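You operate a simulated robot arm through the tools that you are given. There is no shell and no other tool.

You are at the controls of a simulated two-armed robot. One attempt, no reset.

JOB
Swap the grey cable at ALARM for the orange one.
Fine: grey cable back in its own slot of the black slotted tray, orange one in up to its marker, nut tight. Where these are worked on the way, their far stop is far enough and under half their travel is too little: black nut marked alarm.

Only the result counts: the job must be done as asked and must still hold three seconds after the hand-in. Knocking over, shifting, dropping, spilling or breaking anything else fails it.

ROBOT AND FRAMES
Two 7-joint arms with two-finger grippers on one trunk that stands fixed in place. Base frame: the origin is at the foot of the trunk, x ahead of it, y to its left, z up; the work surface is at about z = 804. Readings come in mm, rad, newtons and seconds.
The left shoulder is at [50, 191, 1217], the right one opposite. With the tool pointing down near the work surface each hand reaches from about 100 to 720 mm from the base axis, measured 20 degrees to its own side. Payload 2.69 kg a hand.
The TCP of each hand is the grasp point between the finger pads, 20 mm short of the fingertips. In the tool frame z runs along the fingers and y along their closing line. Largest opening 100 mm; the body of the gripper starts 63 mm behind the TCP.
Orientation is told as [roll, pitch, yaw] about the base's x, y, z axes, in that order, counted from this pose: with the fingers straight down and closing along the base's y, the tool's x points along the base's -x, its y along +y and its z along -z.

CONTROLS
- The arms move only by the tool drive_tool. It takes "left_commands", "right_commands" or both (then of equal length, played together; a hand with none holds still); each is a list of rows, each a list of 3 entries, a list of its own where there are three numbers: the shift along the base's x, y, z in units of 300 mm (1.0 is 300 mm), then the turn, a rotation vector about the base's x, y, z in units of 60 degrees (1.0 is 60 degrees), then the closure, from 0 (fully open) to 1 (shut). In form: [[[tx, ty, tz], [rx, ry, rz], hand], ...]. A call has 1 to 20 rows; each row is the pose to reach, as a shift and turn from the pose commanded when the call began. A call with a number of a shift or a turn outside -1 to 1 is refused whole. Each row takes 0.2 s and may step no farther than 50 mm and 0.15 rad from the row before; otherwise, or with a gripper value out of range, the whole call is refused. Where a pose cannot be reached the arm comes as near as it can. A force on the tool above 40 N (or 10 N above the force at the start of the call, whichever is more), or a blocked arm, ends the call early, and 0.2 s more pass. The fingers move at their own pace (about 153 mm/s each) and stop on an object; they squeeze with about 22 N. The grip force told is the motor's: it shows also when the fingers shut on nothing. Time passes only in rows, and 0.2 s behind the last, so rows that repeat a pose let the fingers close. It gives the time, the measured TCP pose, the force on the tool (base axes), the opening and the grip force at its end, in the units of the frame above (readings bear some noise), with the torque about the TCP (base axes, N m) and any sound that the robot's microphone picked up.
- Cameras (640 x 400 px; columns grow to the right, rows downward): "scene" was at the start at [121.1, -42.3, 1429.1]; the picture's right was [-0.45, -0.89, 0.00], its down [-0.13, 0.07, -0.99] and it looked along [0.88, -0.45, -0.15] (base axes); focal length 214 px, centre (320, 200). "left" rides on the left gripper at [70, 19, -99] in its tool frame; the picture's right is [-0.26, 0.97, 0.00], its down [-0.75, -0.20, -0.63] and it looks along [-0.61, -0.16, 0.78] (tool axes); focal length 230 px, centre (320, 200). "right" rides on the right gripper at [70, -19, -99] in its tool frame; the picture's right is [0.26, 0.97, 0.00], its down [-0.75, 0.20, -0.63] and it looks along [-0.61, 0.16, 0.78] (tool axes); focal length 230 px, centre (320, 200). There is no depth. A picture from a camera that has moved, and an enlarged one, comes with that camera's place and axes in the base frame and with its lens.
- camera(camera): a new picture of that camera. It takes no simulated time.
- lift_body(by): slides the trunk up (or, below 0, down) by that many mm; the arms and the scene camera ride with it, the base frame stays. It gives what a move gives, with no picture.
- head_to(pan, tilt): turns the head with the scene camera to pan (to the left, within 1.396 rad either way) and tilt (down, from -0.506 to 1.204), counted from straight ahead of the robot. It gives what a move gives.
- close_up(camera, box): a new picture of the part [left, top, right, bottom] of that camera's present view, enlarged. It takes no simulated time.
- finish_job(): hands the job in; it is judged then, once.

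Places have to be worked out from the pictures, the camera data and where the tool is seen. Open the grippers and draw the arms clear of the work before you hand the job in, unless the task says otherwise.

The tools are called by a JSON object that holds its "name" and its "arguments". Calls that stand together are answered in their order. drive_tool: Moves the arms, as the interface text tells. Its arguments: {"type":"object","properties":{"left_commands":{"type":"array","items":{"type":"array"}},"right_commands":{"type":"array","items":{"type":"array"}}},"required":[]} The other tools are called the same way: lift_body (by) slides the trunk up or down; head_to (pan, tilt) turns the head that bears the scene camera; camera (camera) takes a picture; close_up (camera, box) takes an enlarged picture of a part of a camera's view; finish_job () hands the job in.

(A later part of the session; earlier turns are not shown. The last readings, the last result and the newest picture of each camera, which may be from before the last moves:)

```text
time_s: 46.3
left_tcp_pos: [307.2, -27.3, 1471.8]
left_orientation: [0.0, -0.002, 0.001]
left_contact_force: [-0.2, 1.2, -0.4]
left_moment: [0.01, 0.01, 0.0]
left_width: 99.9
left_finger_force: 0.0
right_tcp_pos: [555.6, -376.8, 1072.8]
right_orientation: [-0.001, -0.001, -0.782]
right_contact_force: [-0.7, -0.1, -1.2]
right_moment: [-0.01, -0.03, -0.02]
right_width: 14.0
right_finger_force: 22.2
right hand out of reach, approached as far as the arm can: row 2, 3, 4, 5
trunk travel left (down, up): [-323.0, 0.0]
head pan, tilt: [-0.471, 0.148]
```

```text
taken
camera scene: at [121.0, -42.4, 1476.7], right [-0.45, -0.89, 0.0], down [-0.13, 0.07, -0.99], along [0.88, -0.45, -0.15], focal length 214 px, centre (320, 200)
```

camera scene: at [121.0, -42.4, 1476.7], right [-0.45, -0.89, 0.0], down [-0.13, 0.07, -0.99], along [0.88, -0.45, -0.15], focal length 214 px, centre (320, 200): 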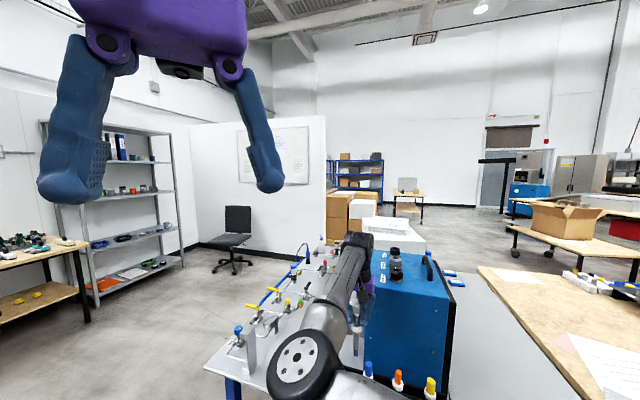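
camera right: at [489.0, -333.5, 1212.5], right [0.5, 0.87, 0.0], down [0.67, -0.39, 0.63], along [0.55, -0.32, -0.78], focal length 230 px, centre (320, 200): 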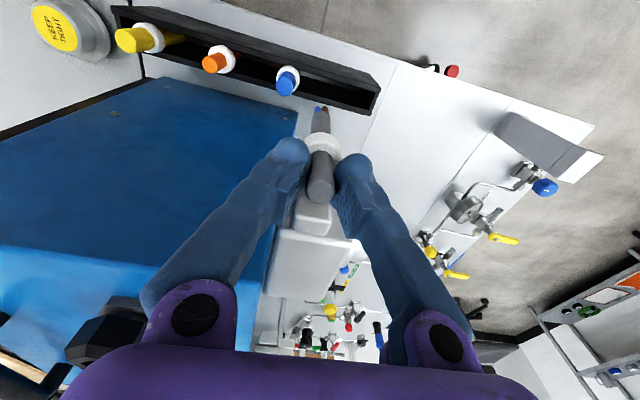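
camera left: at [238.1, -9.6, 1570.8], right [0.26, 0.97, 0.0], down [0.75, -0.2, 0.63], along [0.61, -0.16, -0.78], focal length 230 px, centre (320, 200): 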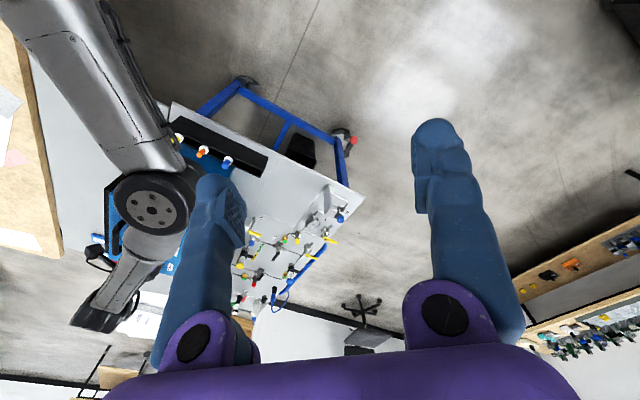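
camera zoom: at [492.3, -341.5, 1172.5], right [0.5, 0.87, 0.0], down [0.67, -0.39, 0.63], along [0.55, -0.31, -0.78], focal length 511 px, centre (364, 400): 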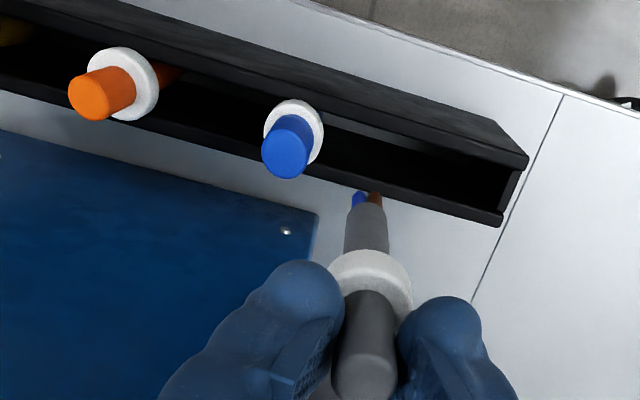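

The arm is being held off to the right by some limit. I rise a little and try the same place with yaw back at 0 to see whether the limit depends on yaw.

{"name": "drive_tool", "arguments": {"right_commands": [[[0, 0, 0.1], [0, 0, 0.12], 1], [[0, 0, 0.1], [0, 0, 0.24], 1], [[0.01, 0.01, 0.1], [0, 0, 0.36], 1], [[0.02, 0.02, 0.1], [0, 0, 0.48], 1], [[0.03, 0.04, 0.1], [0, 0, 0.6], 1], [[0.04, 0.06, 0.1], [0, 0, 0.72], 1], [[0.04, 0.08, 0.1], [0, 0, 0.72], 1]]}}

{"name": "camera", "arguments": {"camera": "scene"}}

```text
time_s: 47.9
left_tcp_pos: [307.4, -26.9, 1472.1]
left_orientation: [-0.002, -0.003, 0.002]
left_contact_force: [0.6, -0.5, -1.3]
left_moment: [0.02, 0.0, 0.03]
left_width: 99.8
left_finger_force: 0.1
right_tcp_pos: [566.4, -353.2, 1104.1]
right_orientation: [0.0, -0.002, -0.03]
right_contact_force: [0.3, 0.1, -0.8]
right_moment: [0.01, 0.0, 0.03]
right_width: 14.1
right_finger_force: 21.4
trunk travel left (down, up): [-323.0, 0.0]
head pan, tilt: [-0.471, 0.148]
```

```text
taken
camera scene: at [121.2, -42.4, 1476.7], right [-0.45, -0.89, 0.0], down [-0.13, 0.07, -0.99], along [0.88, -0.45, -0.15], focal length 214 px, centre (320, 200)
```

scene: 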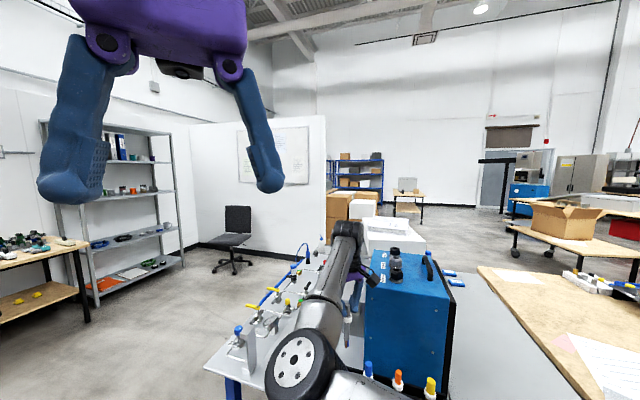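

With yaw 0 the arm reaches (566, -353, 1104). I look down at the tray from here to align the grey cable with the free slot.

{"name": "camera", "arguments": {"camera": "right"}}

{"name": "close_up", "arguments": {"camera": "right", "box": [220, 0, 400, 200]}}

{"name": "close_up", "arguments": {"camera": "scene", "box": [320, 290, 450, 400]}}

```text
taken
camera right: at [497.0, -369.4, 1202.2], right [-0.23, 0.97, 0.0], down [0.76, 0.18, 0.63], along [0.61, 0.14, -0.78], focal length 230 px, centre (320, 200)
```

right: 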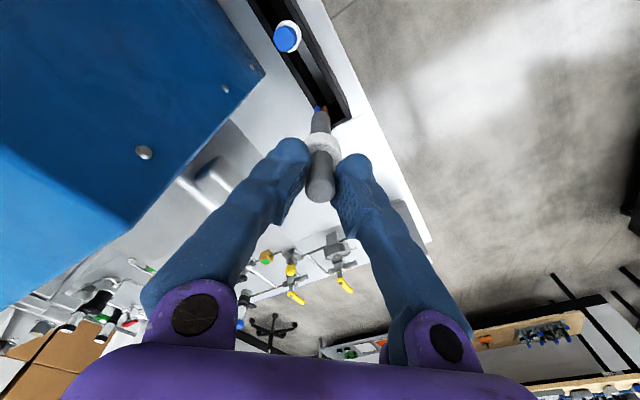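

```text
2.00 times, centred on (310, 100) of right
camera zoom: at [497.0, -369.4, 1202.2], right [-0.23, 0.97, 0.0], down [0.76, 0.18, 0.63], along [0.61, 0.14, -0.78], focal length 460 px, centre (340, 400)
```

zoom: 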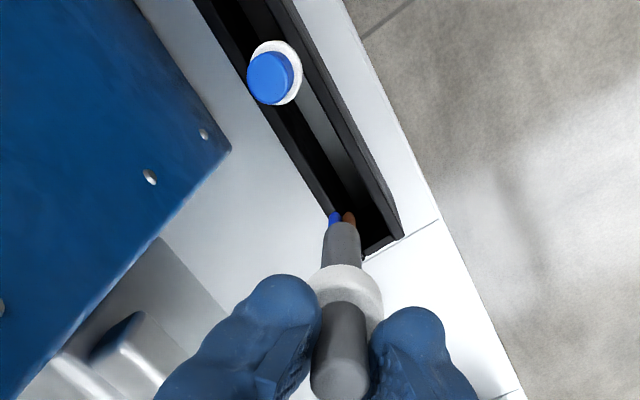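

```text
3.64 times, centred on (385, 345) of scene
camera zoom: at [121.2, -42.4, 1476.7], right [-0.45, -0.89, 0.0], down [-0.13, 0.07, -0.99], along [0.88, -0.45, -0.15], focal length 780 px, centre (84, -327)
```

zoom: 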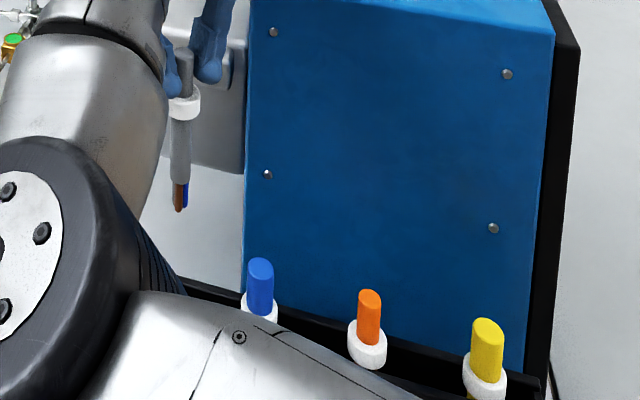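

{"name": "close_up", "arguments": {"camera": "right", "box": [260, 10, 370, 140]}}

{"name": "close_up", "arguments": {"camera": "right", "box": [295, 60, 355, 130]}}

```text
3.08 times, centred on (315, 75) of right
camera zoom: at [497.0, -369.4, 1202.2], right [-0.23, 0.97, 0.0], down [0.76, 0.18, 0.63], along [0.61, 0.14, -0.78], focal length 708 px, centre (335, 585)
```

zoom: 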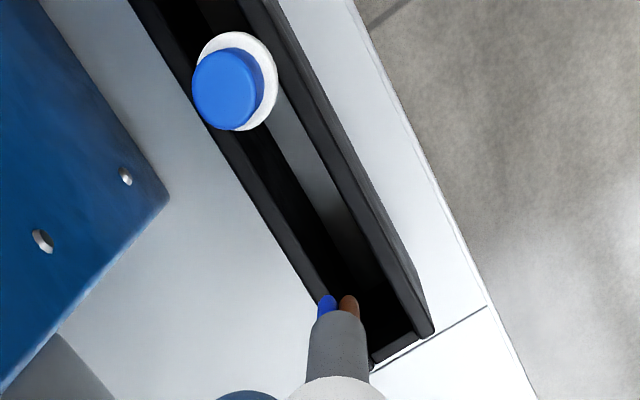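

```text
5.71 times, centred on (325, 95) of right
camera zoom: at [497.0, -369.4, 1202.2], right [-0.23, 0.97, 0.0], down [0.76, 0.18, 0.63], along [0.61, 0.14, -0.78], focal length 1315 px, centre (291, 800)
```

zoom: 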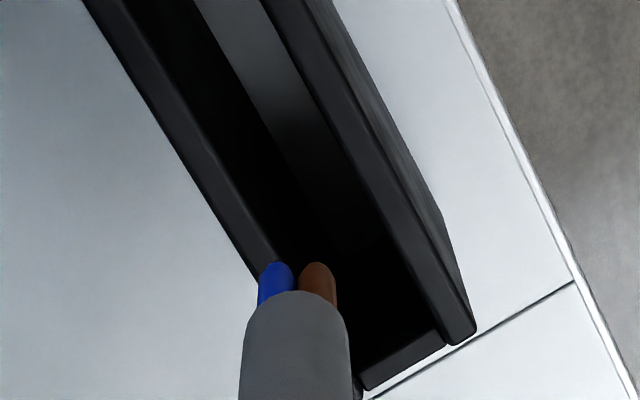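

The pitch of the tray places is about 77.5 mm at 45°, with half-pitch end margins, so the grey slot is at about (577.5, -344.5). I move there and descend partway.

{"name": "drive_tool", "arguments": {"right_commands": [[[0.036, 0.028, 0], [0, 0, 0], 1], [[0.036, 0.028, -0.05], [0, 0, 0], 1], [[0.036, 0.028, -0.15], [0, 0, 0], 1], [[0.036, 0.028, -0.15], [0, 0, 0], 1]]}}

{"name": "close_up", "arguments": {"camera": "right", "box": [260, 0, 370, 200]}}

{"name": "camera", "arguments": {"camera": "scene"}}

{"name": "close_up", "arguments": {"camera": "scene", "box": [320, 290, 450, 400]}}

```text
time_s: 48.9
left_tcp_pos: [305.8, -27.9, 1472.0]
left_orientation: [-0.003, -0.001, 0.002]
left_contact_force: [0.1, 0.5, -1.0]
left_moment: [-0.01, -0.04, 0.01]
left_width: 99.9
left_finger_force: 0.0
right_tcp_pos: [578.4, -344.9, 1058.5]
right_orientation: [0.0, -0.004, -0.033]
right_contact_force: [0.1, 0.5, -0.8]
right_moment: [-0.02, 0.01, 0.0]
right_width: 14.2
right_finger_force: 22.0
trunk travel left (down, up): [-323.0, 0.0]
head pan, tilt: [-0.471, 0.148]
```

```text
2.00 times, centred on (315, 100) of right
camera zoom: at [508.0, -361.4, 1157.4], right [-0.23, 0.97, 0.0], down [0.75, 0.18, 0.63], along [0.62, 0.14, -0.77], focal length 460 px, centre (330, 400)
```

zoom: 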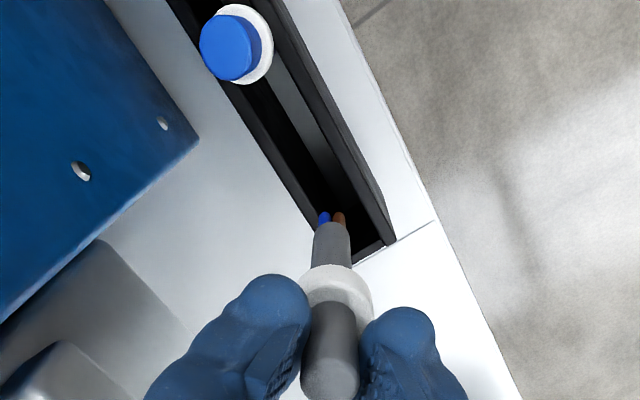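

```text
taken
camera scene: at [120.8, -42.2, 1476.8], right [-0.45, -0.89, 0.0], down [-0.13, 0.07, -0.99], along [0.88, -0.45, -0.15], focal length 214 px, centre (320, 200)
```

scene: 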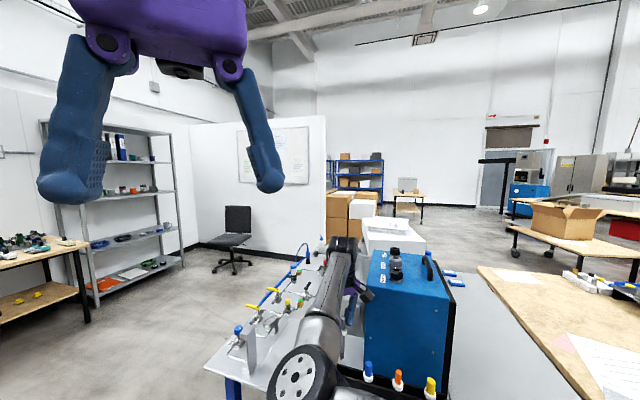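

```text
3.64 times, centred on (385, 345) of scene
camera zoom: at [120.8, -42.2, 1476.8], right [-0.45, -0.89, 0.0], down [-0.13, 0.07, -0.99], along [0.88, -0.45, -0.15], focal length 780 px, centre (84, -327)
```

zoom: 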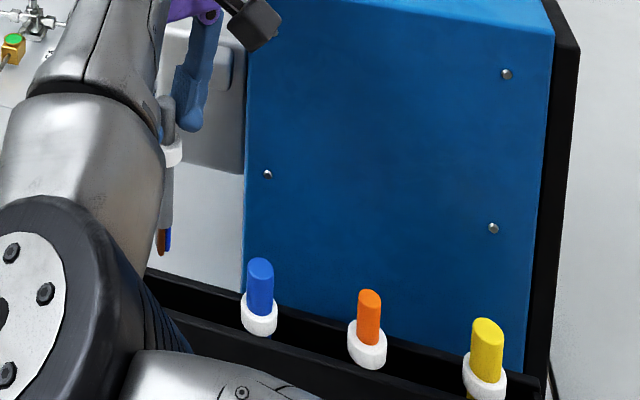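

The free slot is predicted at (579, -345), matching the TCP within about 1 mm. I lower the tail into the trough in small steps.

{"name": "drive_tool", "arguments": {"right_commands": [[[0.003, 0, -0.1], [0, 0, 0], 1], [[0.003, 0, -0.2], [0, 0, 0], 1], [[0.003, 0, -0.28], [0, 0, 0], 1], [[0.003, 0, -0.33], [0, 0, 0], 1]]}}

{"name": "close_up", "arguments": {"camera": "right", "box": [230, 0, 390, 220]}}

{"name": "camera", "arguments": {"camera": "scene"}}

```text
time_s: 49.9
left_tcp_pos: [309.4, -27.1, 1471.6]
left_orientation: [0.0, -0.002, 0.001]
left_contact_force: [0.0, -0.3, -0.6]
left_moment: [0.01, 0.03, -0.01]
left_width: 100.2
left_finger_force: 0.1
right_tcp_pos: [578.8, -345.7, 959.5]
right_orientation: [-0.002, -0.002, -0.032]
right_contact_force: [0.0, 0.2, -0.5]
right_moment: [0.02, 0.02, 0.01]
right_width: 14.1
right_finger_force: 21.4
trunk travel left (down, up): [-323.0, 0.0]
head pan, tilt: [-0.471, 0.148]
```

```text
1.82 times, centred on (310, 110) of right
camera zoom: at [508.2, -361.6, 1058.1], right [-0.23, 0.97, 0.0], down [0.75, 0.18, 0.63], along [0.61, 0.14, -0.78], focal length 418 px, centre (338, 364)
```

zoom: 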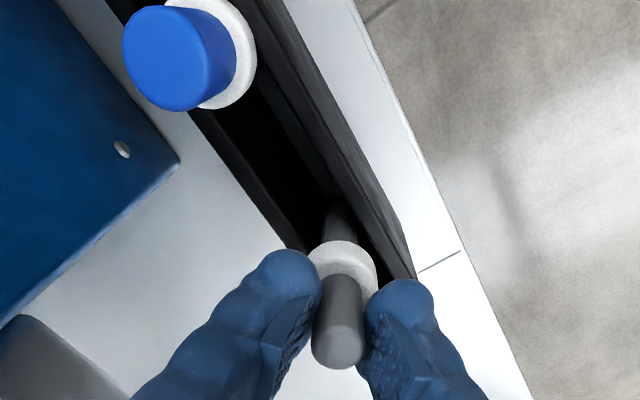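

```text
taken
camera scene: at [121.2, -42.4, 1476.7], right [-0.45, -0.89, 0.0], down [-0.13, 0.07, -0.99], along [0.88, -0.45, -0.15], focal length 214 px, centre (320, 200)
```

scene: 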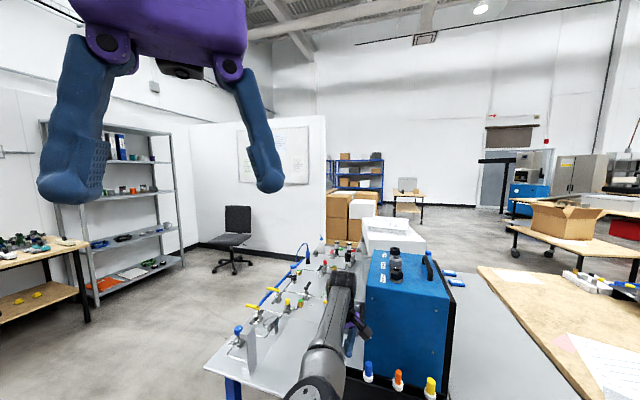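

The tail is inside the trough with no contact. I lower in small steps until it seats.

{"name": "drive_tool", "arguments": {"right_commands": [[[0, 0, -0.02], [0, 0, 0], 1], [[0, 0, -0.035], [0, 0, 0], 1], [[0, 0, -0.05], [0, 0, 0], 1], [[0, 0, -0.06], [0, 0, 0], 1]]}}

{"name": "drive_tool", "arguments": {"right_commands": [[[0, 0, -0.01], [0, 0, 0], 1], [[0, 0, -0.02], [0, 0, 0], 1]]}}

{"name": "close_up", "arguments": {"camera": "right", "box": [230, 0, 390, 220]}}

{"name": "close_up", "arguments": {"camera": "scene", "box": [320, 300, 450, 400]}}

```text
time_s: 50.9
left_tcp_pos: [307.0, -28.5, 1471.9]
left_orientation: [-0.001, -0.001, 0.0]
left_contact_force: [0.0, 0.3, 0.3]
left_moment: [0.0, -0.01, 0.04]
left_width: 99.9
left_finger_force: 0.1
right_tcp_pos: [578.6, -345.8, 940.9]
right_orientation: [0.0, -0.002, -0.033]
right_contact_force: [0.0, -0.2, 0.0]
right_moment: [-0.03, 0.0, -0.03]
right_width: 14.3
right_finger_force: 22.3
trunk travel left (down, up): [-323.0, 0.0]
head pan, tilt: [-0.471, 0.148]
```

```text
time_s: 51.5
left_tcp_pos: [306.0, -27.3, 1473.2]
left_orientation: [-0.002, -0.001, 0.002]
left_contact_force: [0.4, -0.7, 0.1]
left_moment: [-0.02, 0.0, 0.0]
left_width: 99.9
left_finger_force: 0.1
right_tcp_pos: [579.6, -345.9, 938.8]
right_orientation: [-0.001, -0.006, -0.031]
right_contact_force: [-0.8, 0.9, 9.2]
right_moment: [0.03, 0.1, -0.02]
right_width: 14.2
right_finger_force: 22.1
trunk travel left (down, up): [-323.0, 0.0]
head pan, tilt: [-0.471, 0.148]
```

```text
1.82 times, centred on (310, 110) of right
camera zoom: at [508.3, -361.3, 1036.1], right [-0.23, 0.97, 0.0], down [0.75, 0.18, 0.63], along [0.62, 0.14, -0.77], focal length 418 px, centre (338, 364)
```

zoom: 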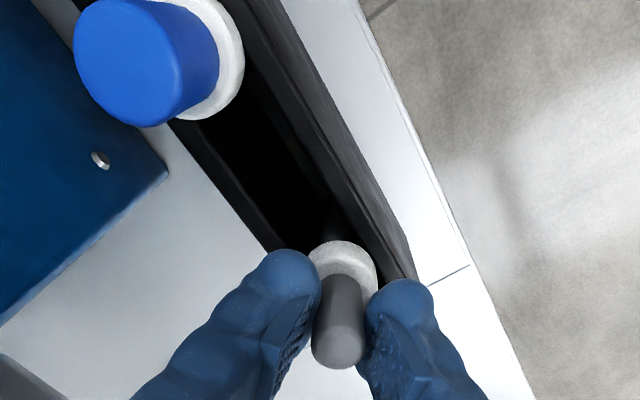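

```text
4.00 times, centred on (385, 350) of scene
camera zoom: at [119.9, -41.8, 1477.1], right [-0.45, -0.89, 0.0], down [-0.13, 0.07, -0.99], along [0.88, -0.45, -0.15], focal length 858 px, centre (60, -400)
```

zoom: 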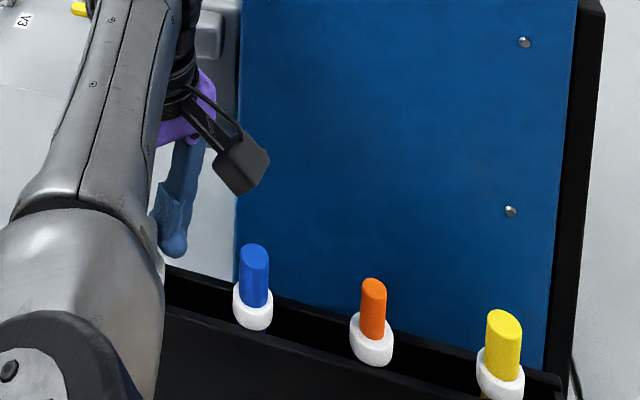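

Contact came at z ≈ 939 (9 N), with the grey top at about 941, level with the blue one, so it is seated. I ease the pressure and open the fingers modestly.

{"name": "drive_tool", "arguments": {"right_commands": [[[0, 0, 0.005], [0, 0, 0], 1], [[0, 0, 0.005], [0, 0, 0], 0.8], [[0, 0, 0.005], [0, 0, 0], 0.65], [[0, 0, 0.005], [0, 0, 0], 0.5], [[0, 0, 0.005], [0, 0, 0], 0.5]]}}

{"name": "close_up", "arguments": {"camera": "right", "box": [230, 0, 390, 220]}}

{"name": "camera", "arguments": {"camera": "right"}}

```text
time_s: 52.7
left_tcp_pos: [307.5, -28.0, 1471.6]
left_orientation: [-0.001, -0.002, 0.002]
left_contact_force: [0.3, 0.8, -0.2]
left_moment: [-0.02, -0.01, 0.02]
left_width: 100.0
left_finger_force: 0.1
right_tcp_pos: [579.4, -345.3, 936.6]
right_orientation: [0.0, -0.002, -0.032]
right_contact_force: [-0.3, -0.2, -0.1]
right_moment: [0.04, 0.01, -0.03]
right_width: 50.2
right_finger_force: 0.1
trunk travel left (down, up): [-323.0, 0.0]
head pan, tilt: [-0.471, 0.148]
```

```text
1.82 times, centred on (310, 110) of right
camera zoom: at [508.8, -361.4, 1035.6], right [-0.23, 0.97, 0.0], down [0.76, 0.18, 0.63], along [0.61, 0.14, -0.78], focal length 418 px, centre (338, 364)
```

zoom: 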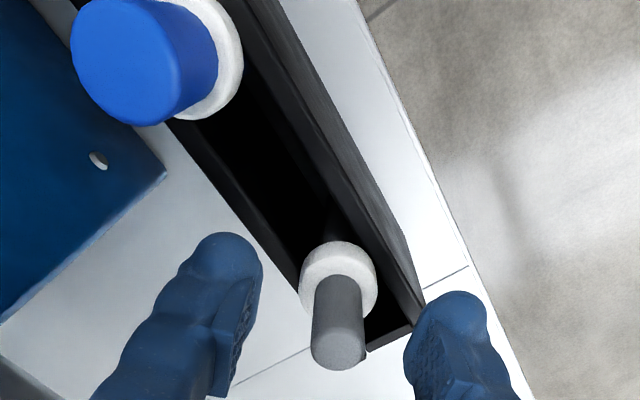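

```text
taken
camera right: at [508.8, -361.4, 1035.6], right [-0.23, 0.97, 0.0], down [0.76, 0.18, 0.63], along [0.61, 0.14, -0.78], focal length 230 px, centre (320, 200)
```

right: 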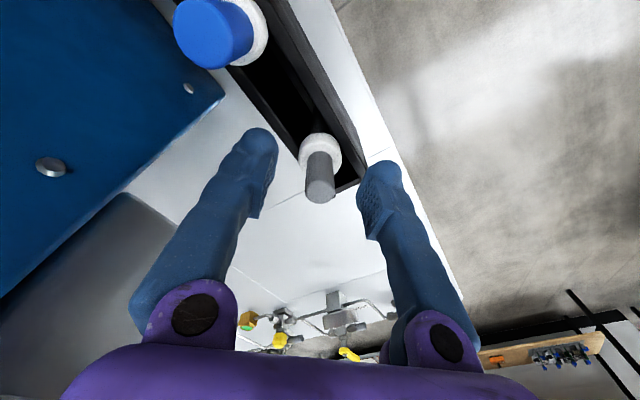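

The grey cable stands upright by itself in the slot. I rise straight up clear of it and check.

{"name": "drive_tool", "arguments": {"right_commands": [[[0, 0, 0.05], [0, 0, 0], 0.5], [[0, 0, 0.15], [0, 0, 0], 0.5], [[0, 0, 0.3], [0, 0, 0], 0.5], [[0, 0, 0.4], [0, 0, 0], 0.5]]}}

{"name": "camera", "arguments": {"camera": "right"}}

{"name": "close_up", "arguments": {"camera": "right", "box": [220, 0, 400, 200]}}

{"name": "close_up", "arguments": {"camera": "scene", "box": [310, 290, 450, 400]}}

```text
time_s: 53.7
left_tcp_pos: [307.9, -27.6, 1473.1]
left_orientation: [-0.002, -0.001, 0.002]
left_contact_force: [-0.1, -0.7, 0.5]
left_moment: [-0.03, 0.02, 0.0]
left_width: 100.1
left_finger_force: 0.0
right_tcp_pos: [579.3, -345.7, 1056.1]
right_orientation: [-0.002, -0.004, -0.032]
right_contact_force: [0.3, -0.5, 0.5]
right_moment: [0.01, -0.02, -0.01]
right_width: 50.1
right_finger_force: 0.1
trunk travel left (down, up): [-323.0, 0.0]
head pan, tilt: [-0.471, 0.148]
```

```text
taken
camera right: at [508.1, -361.7, 1155.9], right [-0.23, 0.97, 0.0], down [0.75, 0.18, 0.63], along [0.62, 0.14, -0.78], focal length 230 px, centre (320, 200)
```

right: 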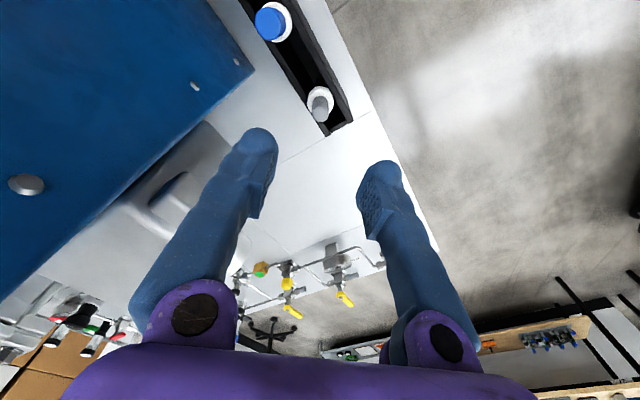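

```text
2.00 times, centred on (310, 100) of right
camera zoom: at [508.1, -361.7, 1155.9], right [-0.23, 0.97, 0.0], down [0.75, 0.18, 0.63], along [0.62, 0.14, -0.78], focal length 460 px, centre (340, 400)
```

zoom: 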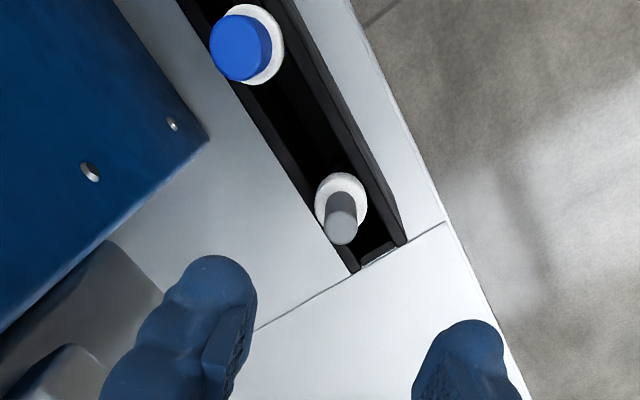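

```text
3.64 times, centred on (380, 345) of scene
camera zoom: at [120.9, -42.2, 1476.7], right [-0.45, -0.89, 0.0], down [-0.13, 0.07, -0.99], along [0.88, -0.45, -0.15], focal length 780 px, centre (102, -327)
```

zoom: 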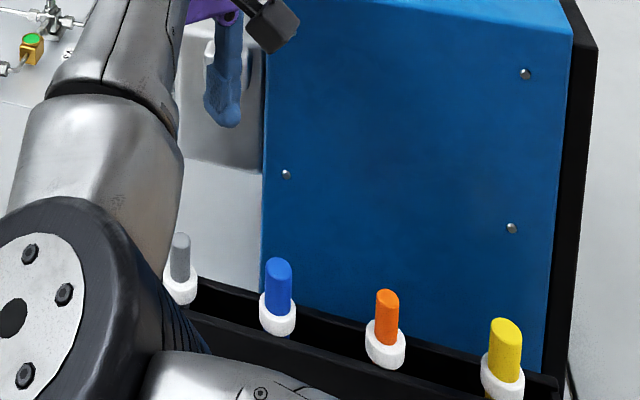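

The grey cable stands well in its slot beside the blue one. Now I go along the tray at height to above the orange cable, turning to yaw ≈ 0.5 for wrist margin.

{"name": "drive_tool", "arguments": {"right_commands": [[[-0.02, 0.0, 0.1], [0, 0, 0.1], 0.3], [[-0.1, -0.09, 0.14], [0, 0, 0.22], 0.3], [[-0.19, -0.18, 0.14], [0, 0, 0.34], 0.3], [[-0.28, -0.27, 0.14], [0, 0, 0.46], 0.3], [[-0.365, -0.365, 0.14], [0, 0, 0.51], 0.3], [[-0.365, -0.365, 0.14], [0, 0, 0.51], 0.3]]}}

{"name": "camera", "arguments": {"camera": "right"}}

{"name": "close_up", "arguments": {"camera": "right", "box": [220, 20, 400, 200]}}

{"name": "camera", "arguments": {"camera": "scene"}}

```text
time_s: 55.1
left_tcp_pos: [307.1, -27.4, 1471.2]
left_orientation: [-0.002, -0.001, 0.003]
left_contact_force: [0.1, -0.1, -0.7]
left_moment: [-0.03, 0.01, -0.03]
left_width: 99.9
left_finger_force: 0.2
right_tcp_pos: [469.6, -454.5, 1099.1]
right_orientation: [-0.001, -0.001, 0.504]
right_contact_force: [-0.5, 0.2, 0.3]
right_moment: [0.02, 0.02, 0.01]
right_width: 69.8
right_finger_force: 0.0
trunk travel left (down, up): [-323.0, 0.0]
head pan, tilt: [-0.471, 0.148]
```

```text
taken
camera right: at [417.5, -504.7, 1197.6], right [-0.69, 0.72, 0.0], down [0.56, 0.54, 0.63], along [0.46, 0.44, -0.78], focal length 230 px, centre (320, 200)
```

right: 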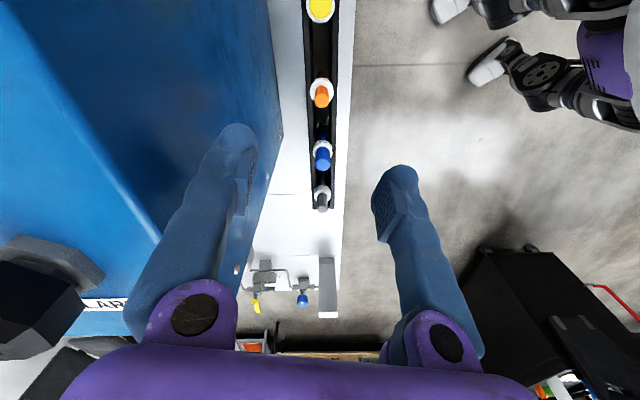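

```text
2.22 times, centred on (310, 110) of right
camera zoom: at [417.5, -504.7, 1197.6], right [-0.69, 0.72, 0.0], down [0.56, 0.54, 0.63], along [0.46, 0.44, -0.78], focal length 511 px, centre (342, 400)
```

zoom: 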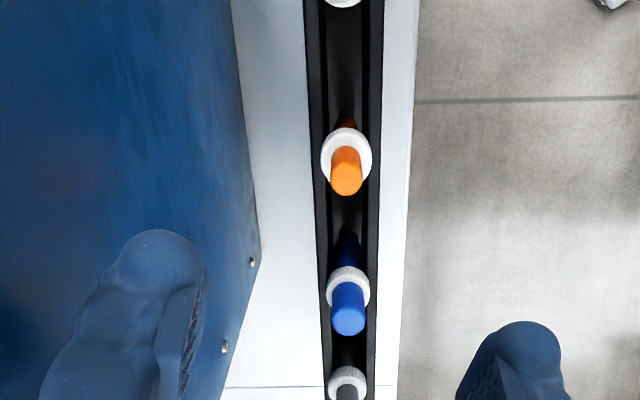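

```text
taken
camera scene: at [121.2, -41.8, 1476.7], right [-0.45, -0.89, 0.0], down [-0.13, 0.07, -0.99], along [0.88, -0.45, -0.15], focal length 214 px, centre (320, 200)
```

scene: 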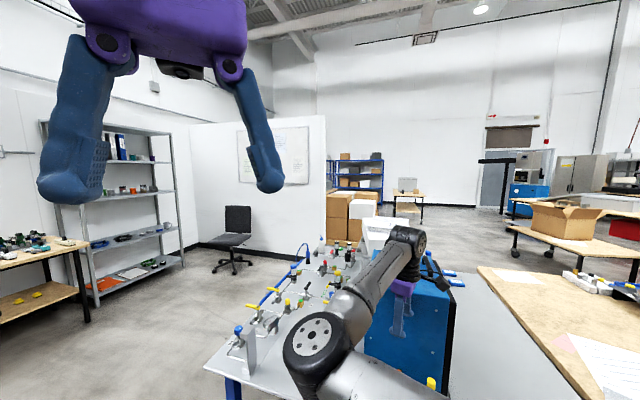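

The orange cable is at about (468.5, -453.5), top near 940. I narrow the fingers to 45 mm, so they keep clear of the box face, and descend to z ≈ 965.

{"name": "drive_tool", "arguments": {"right_commands": [[[-0.004, 0.003, 0], [0, 0, 0], 0.55], [[-0.004, 0.003, -0.05], [0, 0, 0], 0.55], [[-0.004, 0.003, -0.2], [0, 0, 0], 0.55], [[-0.004, 0.003, -0.35], [0, 0, 0], 0.55], [[-0.004, 0.003, -0.45], [0, 0, 0], 0.55], [[-0.004, 0.003, -0.45], [0, 0, 0], 0.55]]}}

{"name": "close_up", "arguments": {"camera": "right", "box": [220, 50, 420, 250]}}

{"name": "camera", "arguments": {"camera": "scene"}}

```text
time_s: 56.5
left_tcp_pos: [307.5, -27.8, 1471.3]
left_orientation: [-0.002, -0.001, 0.0]
left_contact_force: [0.4, -0.8, 0.3]
left_moment: [0.01, -0.03, -0.02]
left_width: 100.0
left_finger_force: 0.0
right_tcp_pos: [468.1, -453.8, 963.3]
right_orientation: [0.0, -0.001, 0.502]
right_contact_force: [0.0, -0.2, -0.1]
right_moment: [0.01, -0.02, -0.01]
right_width: 45.0
right_finger_force: 0.1
trunk travel left (down, up): [-323.0, 0.0]
head pan, tilt: [-0.471, 0.148]
```

```text
2.00 times, centred on (320, 150) of right
camera zoom: at [416.0, -504.4, 1062.1], right [-0.69, 0.72, 0.0], down [0.56, 0.54, 0.63], along [0.46, 0.44, -0.78], focal length 460 px, centre (320, 300)
```

zoom: 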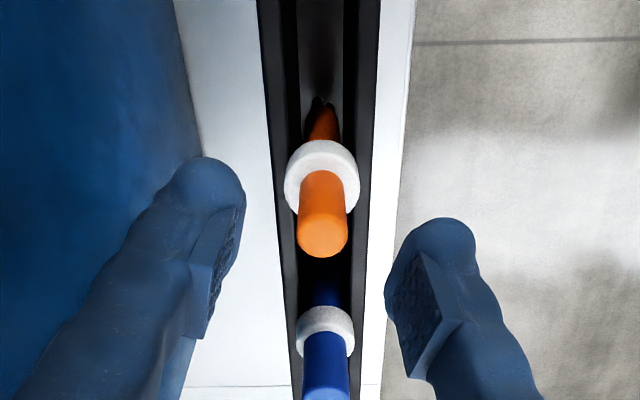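

```text
taken
camera scene: at [120.9, -42.2, 1476.7], right [-0.45, -0.89, 0.0], down [-0.13, 0.07, -0.99], along [0.88, -0.45, -0.15], focal length 214 px, centre (320, 200)
```

scene: 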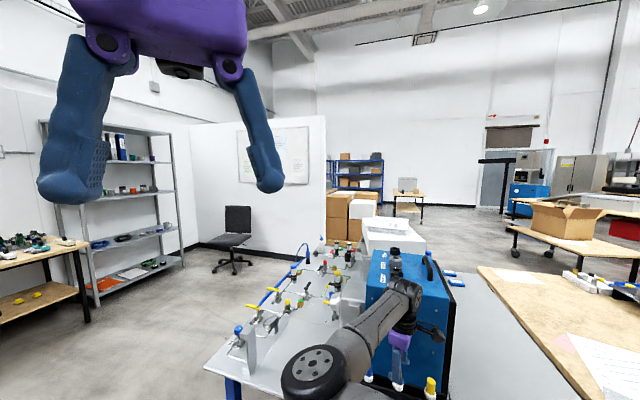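

Centred to within about 1 mm. I go down to z ≈ 938 and close on the orange handle.

{"name": "drive_tool", "arguments": {"right_commands": [[[0.003, 0.003, -0.05], [0, 0, 0], 0.55], [[0.003, 0.003, -0.083], [0, 0, 0], 0.55], [[0.003, 0.003, -0.083], [0, 0, 0], 0.8], [[0.003, 0.003, -0.083], [0, 0, 0], 1], [[0.003, 0.003, -0.083], [0, 0, 0], 1]]}}

{"name": "close_up", "arguments": {"camera": "right", "box": [220, 50, 420, 250]}}

```text
time_s: 57.7
left_tcp_pos: [307.2, -28.2, 1471.3]
left_orientation: [-0.003, -0.002, 0.001]
left_contact_force: [0.3, 0.1, 1.0]
left_moment: [-0.01, 0.01, 0.04]
left_width: 100.1
left_finger_force: 0.1
right_tcp_pos: [469.8, -452.0, 938.6]
right_orientation: [0.001, -0.001, 0.504]
right_contact_force: [-0.8, -0.4, -0.1]
right_moment: [-0.03, 0.0, -0.01]
right_width: 14.2
right_finger_force: 21.8
trunk travel left (down, up): [-323.0, 0.0]
head pan, tilt: [-0.471, 0.148]
```

```text
2.00 times, centred on (320, 150) of right
camera zoom: at [416.9, -503.4, 1037.8], right [-0.69, 0.72, 0.0], down [0.56, 0.54, 0.63], along [0.46, 0.44, -0.78], focal length 460 px, centre (320, 300)
```

zoom: 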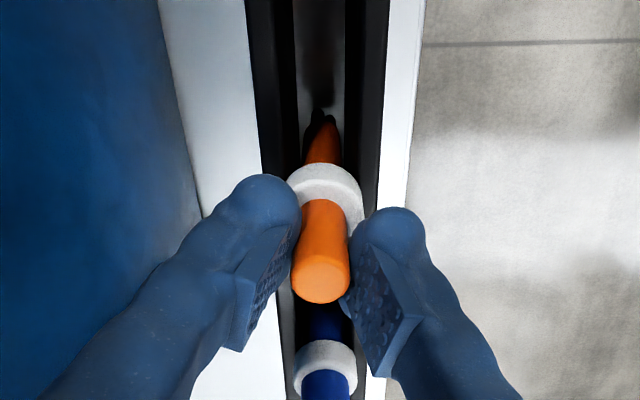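

Gripped at 14.2 mm. I lift it straight up out of the tray, first gently.

{"name": "drive_tool", "arguments": {"right_commands": [[[0, 0, 0.04], [0, 0, 0], 1], [[0, 0, 0.12], [0, 0, 0], 1], [[0, 0, 0.24], [0, 0, 0], 1], [[0, 0, 0.38], [0, 0, 0], 1], [[0, 0, 0.52], [0, 0, 0], 1]]}}

{"name": "drive_tool", "arguments": {"right_commands": [[[0, 0, 0.14], [0, 0, 0], 1], [[0, 0, 0.28], [0, 0, 0], 1], [[0, 0, 0.42], [0, 0, 0], 1], [[0, 0, 0.56], [0, 0, 0], 1], [[0, 0, 0.7], [0, 0, 0], 1], [[0, 0, 0.84], [0, 0, 0], 1]]}}

{"name": "camera", "arguments": {"camera": "right"}}

{"name": "camera", "arguments": {"camera": "scene"}}

```text
time_s: 58.9
left_tcp_pos: [306.6, -27.4, 1471.4]
left_orientation: [-0.002, -0.002, 0.003]
left_contact_force: [0.5, 0.9, 0.0]
left_moment: [-0.02, 0.02, 0.03]
left_width: 100.0
left_finger_force: 0.0
right_tcp_pos: [470.2, -451.8, 1095.5]
right_orientation: [0.0, -0.002, 0.502]
right_contact_force: [-0.8, -0.8, -1.0]
right_moment: [0.03, 0.02, 0.0]
right_width: 14.3
right_finger_force: 22.0
trunk travel left (down, up): [-323.0, 0.0]
head pan, tilt: [-0.471, 0.148]
```

```text
time_s: 60.3
left_tcp_pos: [305.9, -28.4, 1471.8]
left_orientation: [-0.002, -0.002, 0.003]
left_contact_force: [-0.5, -0.4, -0.1]
left_moment: [0.05, -0.03, -0.02]
left_width: 100.1
left_finger_force: 0.0
right_tcp_pos: [468.3, -453.1, 1348.4]
right_orientation: [-0.001, -0.004, 0.503]
right_contact_force: [0.9, 0.0, 0.2]
right_moment: [0.02, -0.03, 0.01]
right_width: 14.3
right_finger_force: 22.0
trunk travel left (down, up): [-323.0, 0.0]
head pan, tilt: [-0.471, 0.148]
```

```text
taken
camera right: at [415.7, -503.0, 1447.7], right [-0.69, 0.72, 0.0], down [0.56, 0.54, 0.63], along [0.46, 0.44, -0.78], focal length 230 px, centre (320, 200)
```

right: 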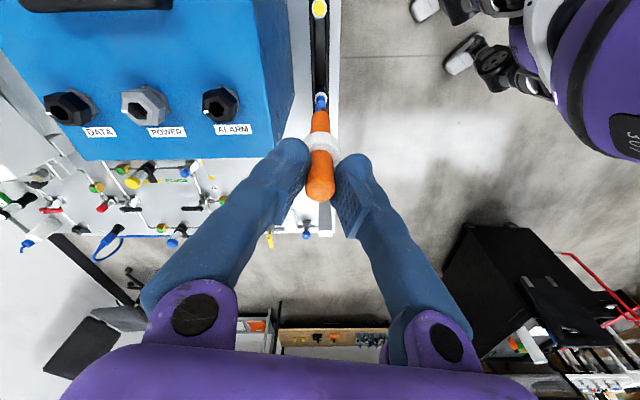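

```text
taken
camera scene: at [120.0, -42.1, 1476.8], right [-0.45, -0.89, 0.0], down [-0.13, 0.07, -0.99], along [0.88, -0.45, -0.15], focal length 214 px, centre (320, 200)
```

scene: 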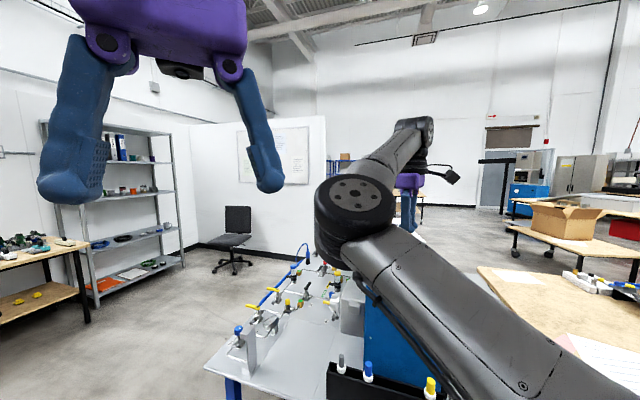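

Orange is up and clear. I zoom to check how it sits in the hand compared with the grey one.

{"name": "close_up", "arguments": {"camera": "right", "box": [270, 60, 380, 230]}}

{"name": "close_up", "arguments": {"camera": "right", "box": [180, 60, 280, 150]}}

```text
2.35 times, centred on (325, 145) of right
camera zoom: at [415.7, -503.0, 1447.7], right [-0.69, 0.72, 0.0], down [0.56, 0.54, 0.63], along [0.46, 0.44, -0.78], focal length 541 px, centre (308, 329)
```

zoom: 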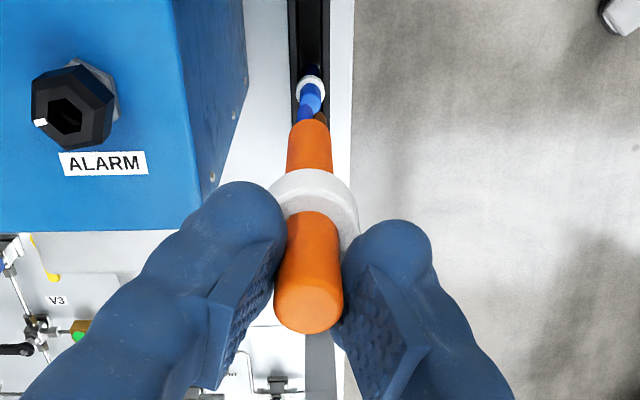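

```text
4.44 times, centred on (230, 105) of right
camera zoom: at [415.7, -503.0, 1447.7], right [-0.69, 0.72, 0.0], down [0.56, 0.54, 0.63], along [0.46, 0.44, -0.78], focal length 1022 px, centre (720, 622)
```

zoom: 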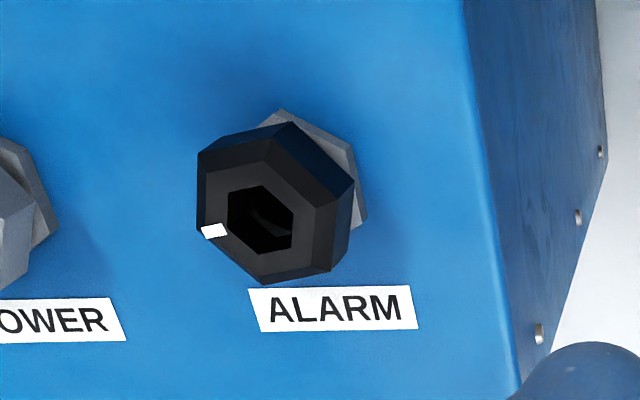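

Orange sits in the hand just like grey did, so I insert at the same TCP, about (566.8, -531.1) at yaw 0. I carry it over the nut at z ≈ 1345.

{"name": "drive_tool", "arguments": {"right_commands": [[[0.08, -0.065, 0], [0, 0, -0.12], 1], [[0.16, -0.13, 0], [0, 0, -0.24], 1], [[0.24, -0.195, 0], [0, 0, -0.36], 1], [[0.328, -0.26, 0], [0, 0, -0.48], 1], [[0.328, -0.26, 0], [0, 0, -0.48], 1]]}}

{"name": "camera", "arguments": {"camera": "right"}}

{"name": "close_up", "arguments": {"camera": "right", "box": [270, 60, 380, 230]}}

{"name": "close_up", "arguments": {"camera": "scene", "box": [350, 180, 450, 300]}}

```text
time_s: 61.5
left_tcp_pos: [307.6, -25.1, 1471.5]
left_orientation: [-0.005, -0.003, 0.003]
left_contact_force: [0.8, -0.5, 0.0]
left_moment: [-0.05, 0.02, 0.02]
left_width: 99.9
left_finger_force: 0.2
right_tcp_pos: [567.8, -527.9, 1349.4]
right_orientation: [-0.002, -0.003, 0.002]
right_contact_force: [0.1, 0.5, -0.7]
right_moment: [-0.08, 0.02, 0.05]
right_width: 14.4
right_finger_force: 22.1
trunk travel left (down, up): [-323.0, 0.0]
head pan, tilt: [-0.471, 0.148]
```

```text
taken
camera right: at [498.1, -546.4, 1447.0], right [-0.26, 0.97, 0.0], down [0.75, 0.2, 0.63], along [0.61, 0.16, -0.78], focal length 230 px, centre (320, 200)
```

right: 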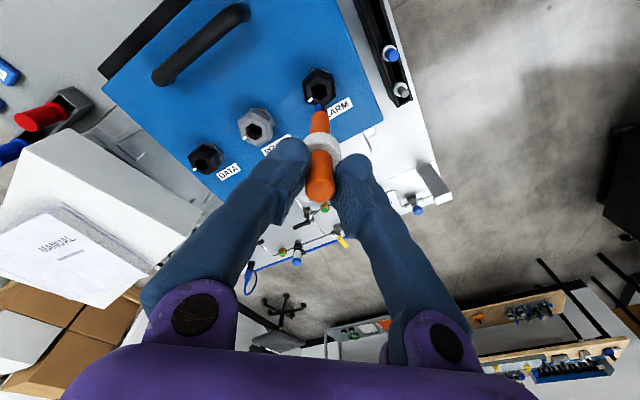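

```text
2.35 times, centred on (325, 145) of right
camera zoom: at [498.1, -546.4, 1447.0], right [-0.26, 0.97, 0.0], down [0.75, 0.2, 0.63], along [0.61, 0.16, -0.78], focal length 541 px, centre (308, 329)
```

zoom: 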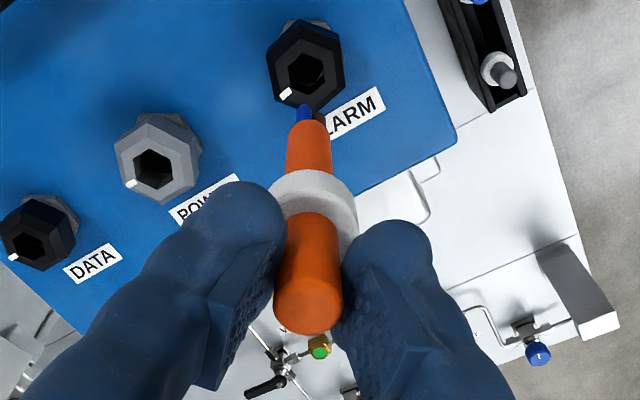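

```text
3.33 times, centred on (400, 240) of scene
camera zoom: at [121.5, -39.8, 1476.8], right [-0.45, -0.89, 0.0], down [-0.13, 0.07, -0.99], along [0.88, -0.45, -0.15], focal length 715 px, centre (53, 67)
```

zoom: 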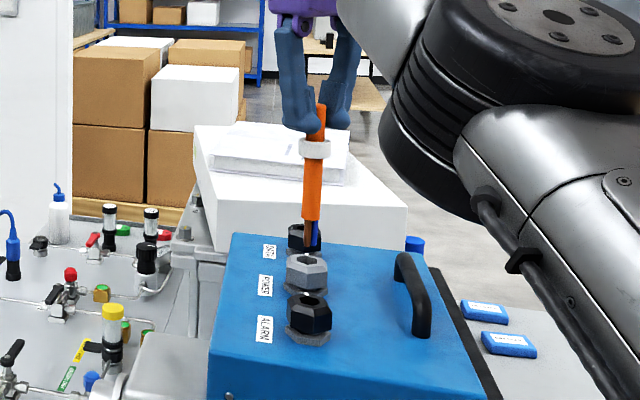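

Measured in this view, the tail is off by about (-1.6, -3.5) mm from the nut hole. I correct and lower until the tip is just above the nut.

{"name": "drive_tool", "arguments": {"right_commands": [[[-0.004, -0.011, 0], [0, 0, 0], 1], [[-0.004, -0.011, -0.08], [0, 0, 0], 1], [[-0.004, -0.011, -0.12], [0, 0, 0], 1], [[-0.004, -0.011, -0.12], [0, 0, 0], 1]]}}

{"name": "close_up", "arguments": {"camera": "right", "box": [290, 70, 360, 160]}}

{"name": "close_up", "arguments": {"camera": "scene", "box": [370, 200, 430, 280]}}

```text
time_s: 62.5
left_tcp_pos: [307.8, -26.6, 1472.2]
left_orientation: [-0.002, -0.002, 0.002]
left_contact_force: [-0.6, 0.5, 0.5]
left_moment: [-0.01, 0.03, 0.0]
left_width: 99.8
left_finger_force: 0.1
right_tcp_pos: [566.0, -532.8, 1310.5]
right_orientation: [-0.001, 0.0, 0.001]
right_contact_force: [-0.2, -0.3, 0.3]
right_moment: [0.01, 0.0, -0.01]
right_width: 14.4
right_finger_force: 22.1
trunk travel left (down, up): [-323.0, 0.0]
head pan, tilt: [-0.471, 0.148]
```

```text
4.44 times, centred on (325, 115) of right
camera zoom: at [497.0, -551.8, 1410.4], right [-0.26, 0.97, 0.0], down [0.75, 0.2, 0.63], along [0.61, 0.16, -0.78], focal length 1022 px, centre (298, 578)
```

zoom: 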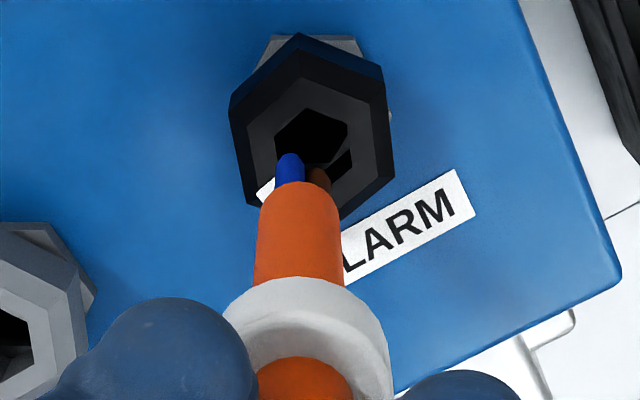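

```text
5.00 times, centred on (400, 240) of scene
camera zoom: at [121.3, -41.5, 1476.7], right [-0.45, -0.89, 0.0], down [-0.13, 0.07, -0.99], along [0.88, -0.45, -0.15], focal length 1072 px, centre (-80, 0)
```

zoom: 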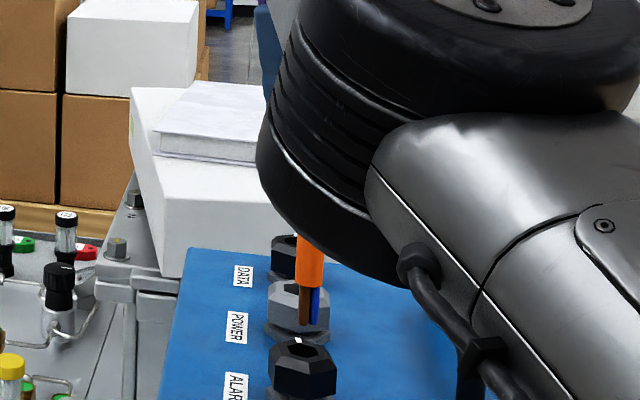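

Grey slid out freely at TCP (567, -531.1), so I nudge there (+0.8, +1.3 mm) and lower slowly into the gland, watching force.

{"name": "drive_tool", "arguments": {"right_commands": [[[0.002, 0.0045, 0], [0, 0, 0], 1], [[0.002, 0.0045, -0.03], [0, 0, 0], 1], [[0.002, 0.0045, -0.06], [0, 0, 0], 1], [[0.002, 0.0045, -0.09], [0, 0, 0], 1]]}}

{"name": "close_up", "arguments": {"camera": "right", "box": [290, 70, 360, 160]}}

```text
time_s: 63.5
left_tcp_pos: [307.8, -27.8, 1472.2]
left_orientation: [-0.002, -0.002, 0.001]
left_contact_force: [0.5, -0.3, -0.1]
left_moment: [-0.04, 0.04, -0.02]
left_width: 100.1
left_finger_force: 0.0
right_tcp_pos: [567.6, -533.8, 1283.1]
right_orientation: [0.0, -0.001, 0.003]
right_contact_force: [0.3, -0.9, -0.4]
right_moment: [-0.04, -0.02, -0.01]
right_width: 14.4
right_finger_force: 21.5
trunk travel left (down, up): [-323.0, 0.0]
head pan, tilt: [-0.471, 0.148]
```

```text
4.44 times, centred on (325, 115) of right
camera zoom: at [497.4, -551.2, 1382.8], right [-0.26, 0.97, 0.0], down [0.75, 0.2, 0.63], along [0.61, 0.16, -0.78], focal length 1022 px, centre (298, 578)
```

zoom: 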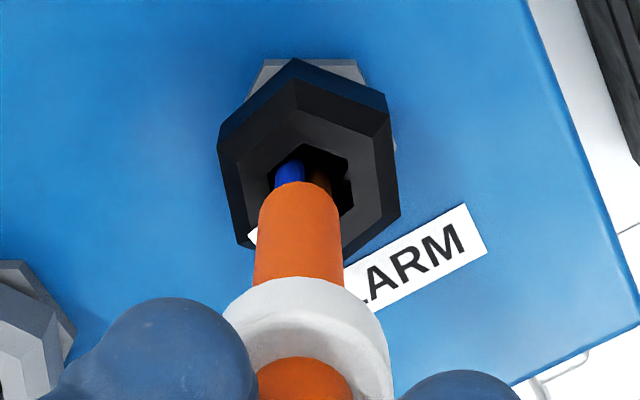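

Wires are entering the hole, with the cable about 1–2 mm to the −y side. I shift +1.3 mm in y and continue down slowly.

{"name": "drive_tool", "arguments": {"right_commands": [[[-0.002, 0.0045, 0], [0, 0, 0], 1], [[-0.002, 0.0045, 0], [0, 0, 0], 1], [[-0.002, 0.0045, -0.02], [0, 0, 0], 1], [[-0.002, 0.0045, -0.04], [0, 0, 0], 1]]}}

{"name": "close_up", "arguments": {"camera": "right", "box": [290, 70, 360, 160]}}

```text
time_s: 64.5
left_tcp_pos: [307.5, -27.3, 1471.6]
left_orientation: [-0.004, -0.001, 0.001]
left_contact_force: [0.2, -0.1, -0.4]
left_moment: [-0.02, -0.02, -0.04]
left_width: 100.2
left_finger_force: 0.1
right_tcp_pos: [566.3, -531.9, 1271.9]
right_orientation: [0.0, -0.003, 0.001]
right_contact_force: [-0.3, 0.0, -0.9]
right_moment: [-0.03, 0.0, 0.0]
right_width: 14.2
right_finger_force: 22.1
trunk travel left (down, up): [-323.0, 0.0]
head pan, tilt: [-0.471, 0.148]
```

```text
4.44 times, centred on (325, 115) of right
camera zoom: at [496.6, -550.0, 1370.8], right [-0.26, 0.97, 0.0], down [0.75, 0.2, 0.63], along [0.61, 0.16, -0.78], focal length 1022 px, centre (298, 578)
```

zoom: 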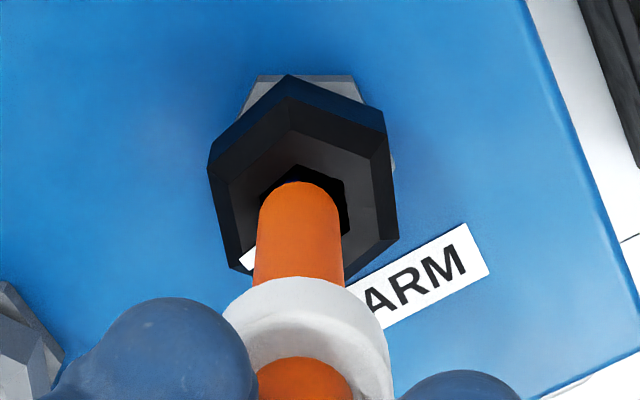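

Centred now. I continue down in steps.

{"name": "drive_tool", "arguments": {"right_commands": [[[0, 0.001, -0.03], [0, 0, 0], 1], [[0, 0.001, -0.06], [0, 0, 0], 1], [[0, 0.001, -0.09], [0, 0, 0], 1], [[0, 0.001, -0.12], [0, 0, 0], 1]]}}

{"name": "close_up", "arguments": {"camera": "right", "box": [290, 70, 360, 160]}}

```text
time_s: 65.5
left_tcp_pos: [307.3, -27.3, 1471.3]
left_orientation: [-0.002, -0.002, 0.002]
left_contact_force: [0.1, -0.1, -0.3]
left_moment: [-0.01, -0.01, 0.03]
left_width: 100.0
left_finger_force: 0.0
right_tcp_pos: [567.3, -530.7, 1235.2]
right_orientation: [0.001, -0.003, 0.001]
right_contact_force: [-0.5, -0.3, -1.4]
right_moment: [-0.02, 0.01, 0.0]
right_width: 14.3
right_finger_force: 22.0
trunk travel left (down, up): [-323.0, 0.0]
head pan, tilt: [-0.471, 0.148]
```

```text
4.44 times, centred on (325, 115) of right
camera zoom: at [496.9, -549.5, 1335.0], right [-0.26, 0.97, 0.0], down [0.75, 0.2, 0.63], along [0.61, 0.16, -0.78], focal length 1022 px, centre (298, 578)
```

zoom: 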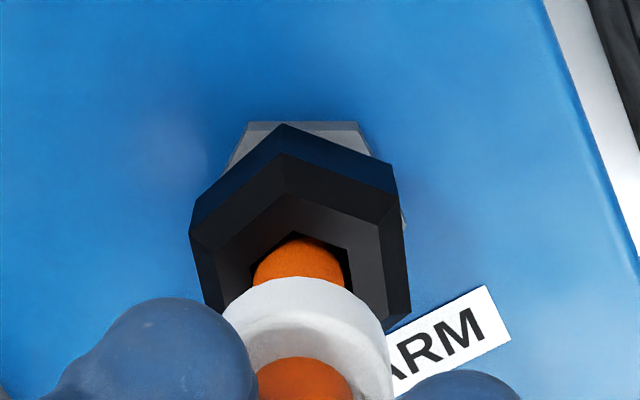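

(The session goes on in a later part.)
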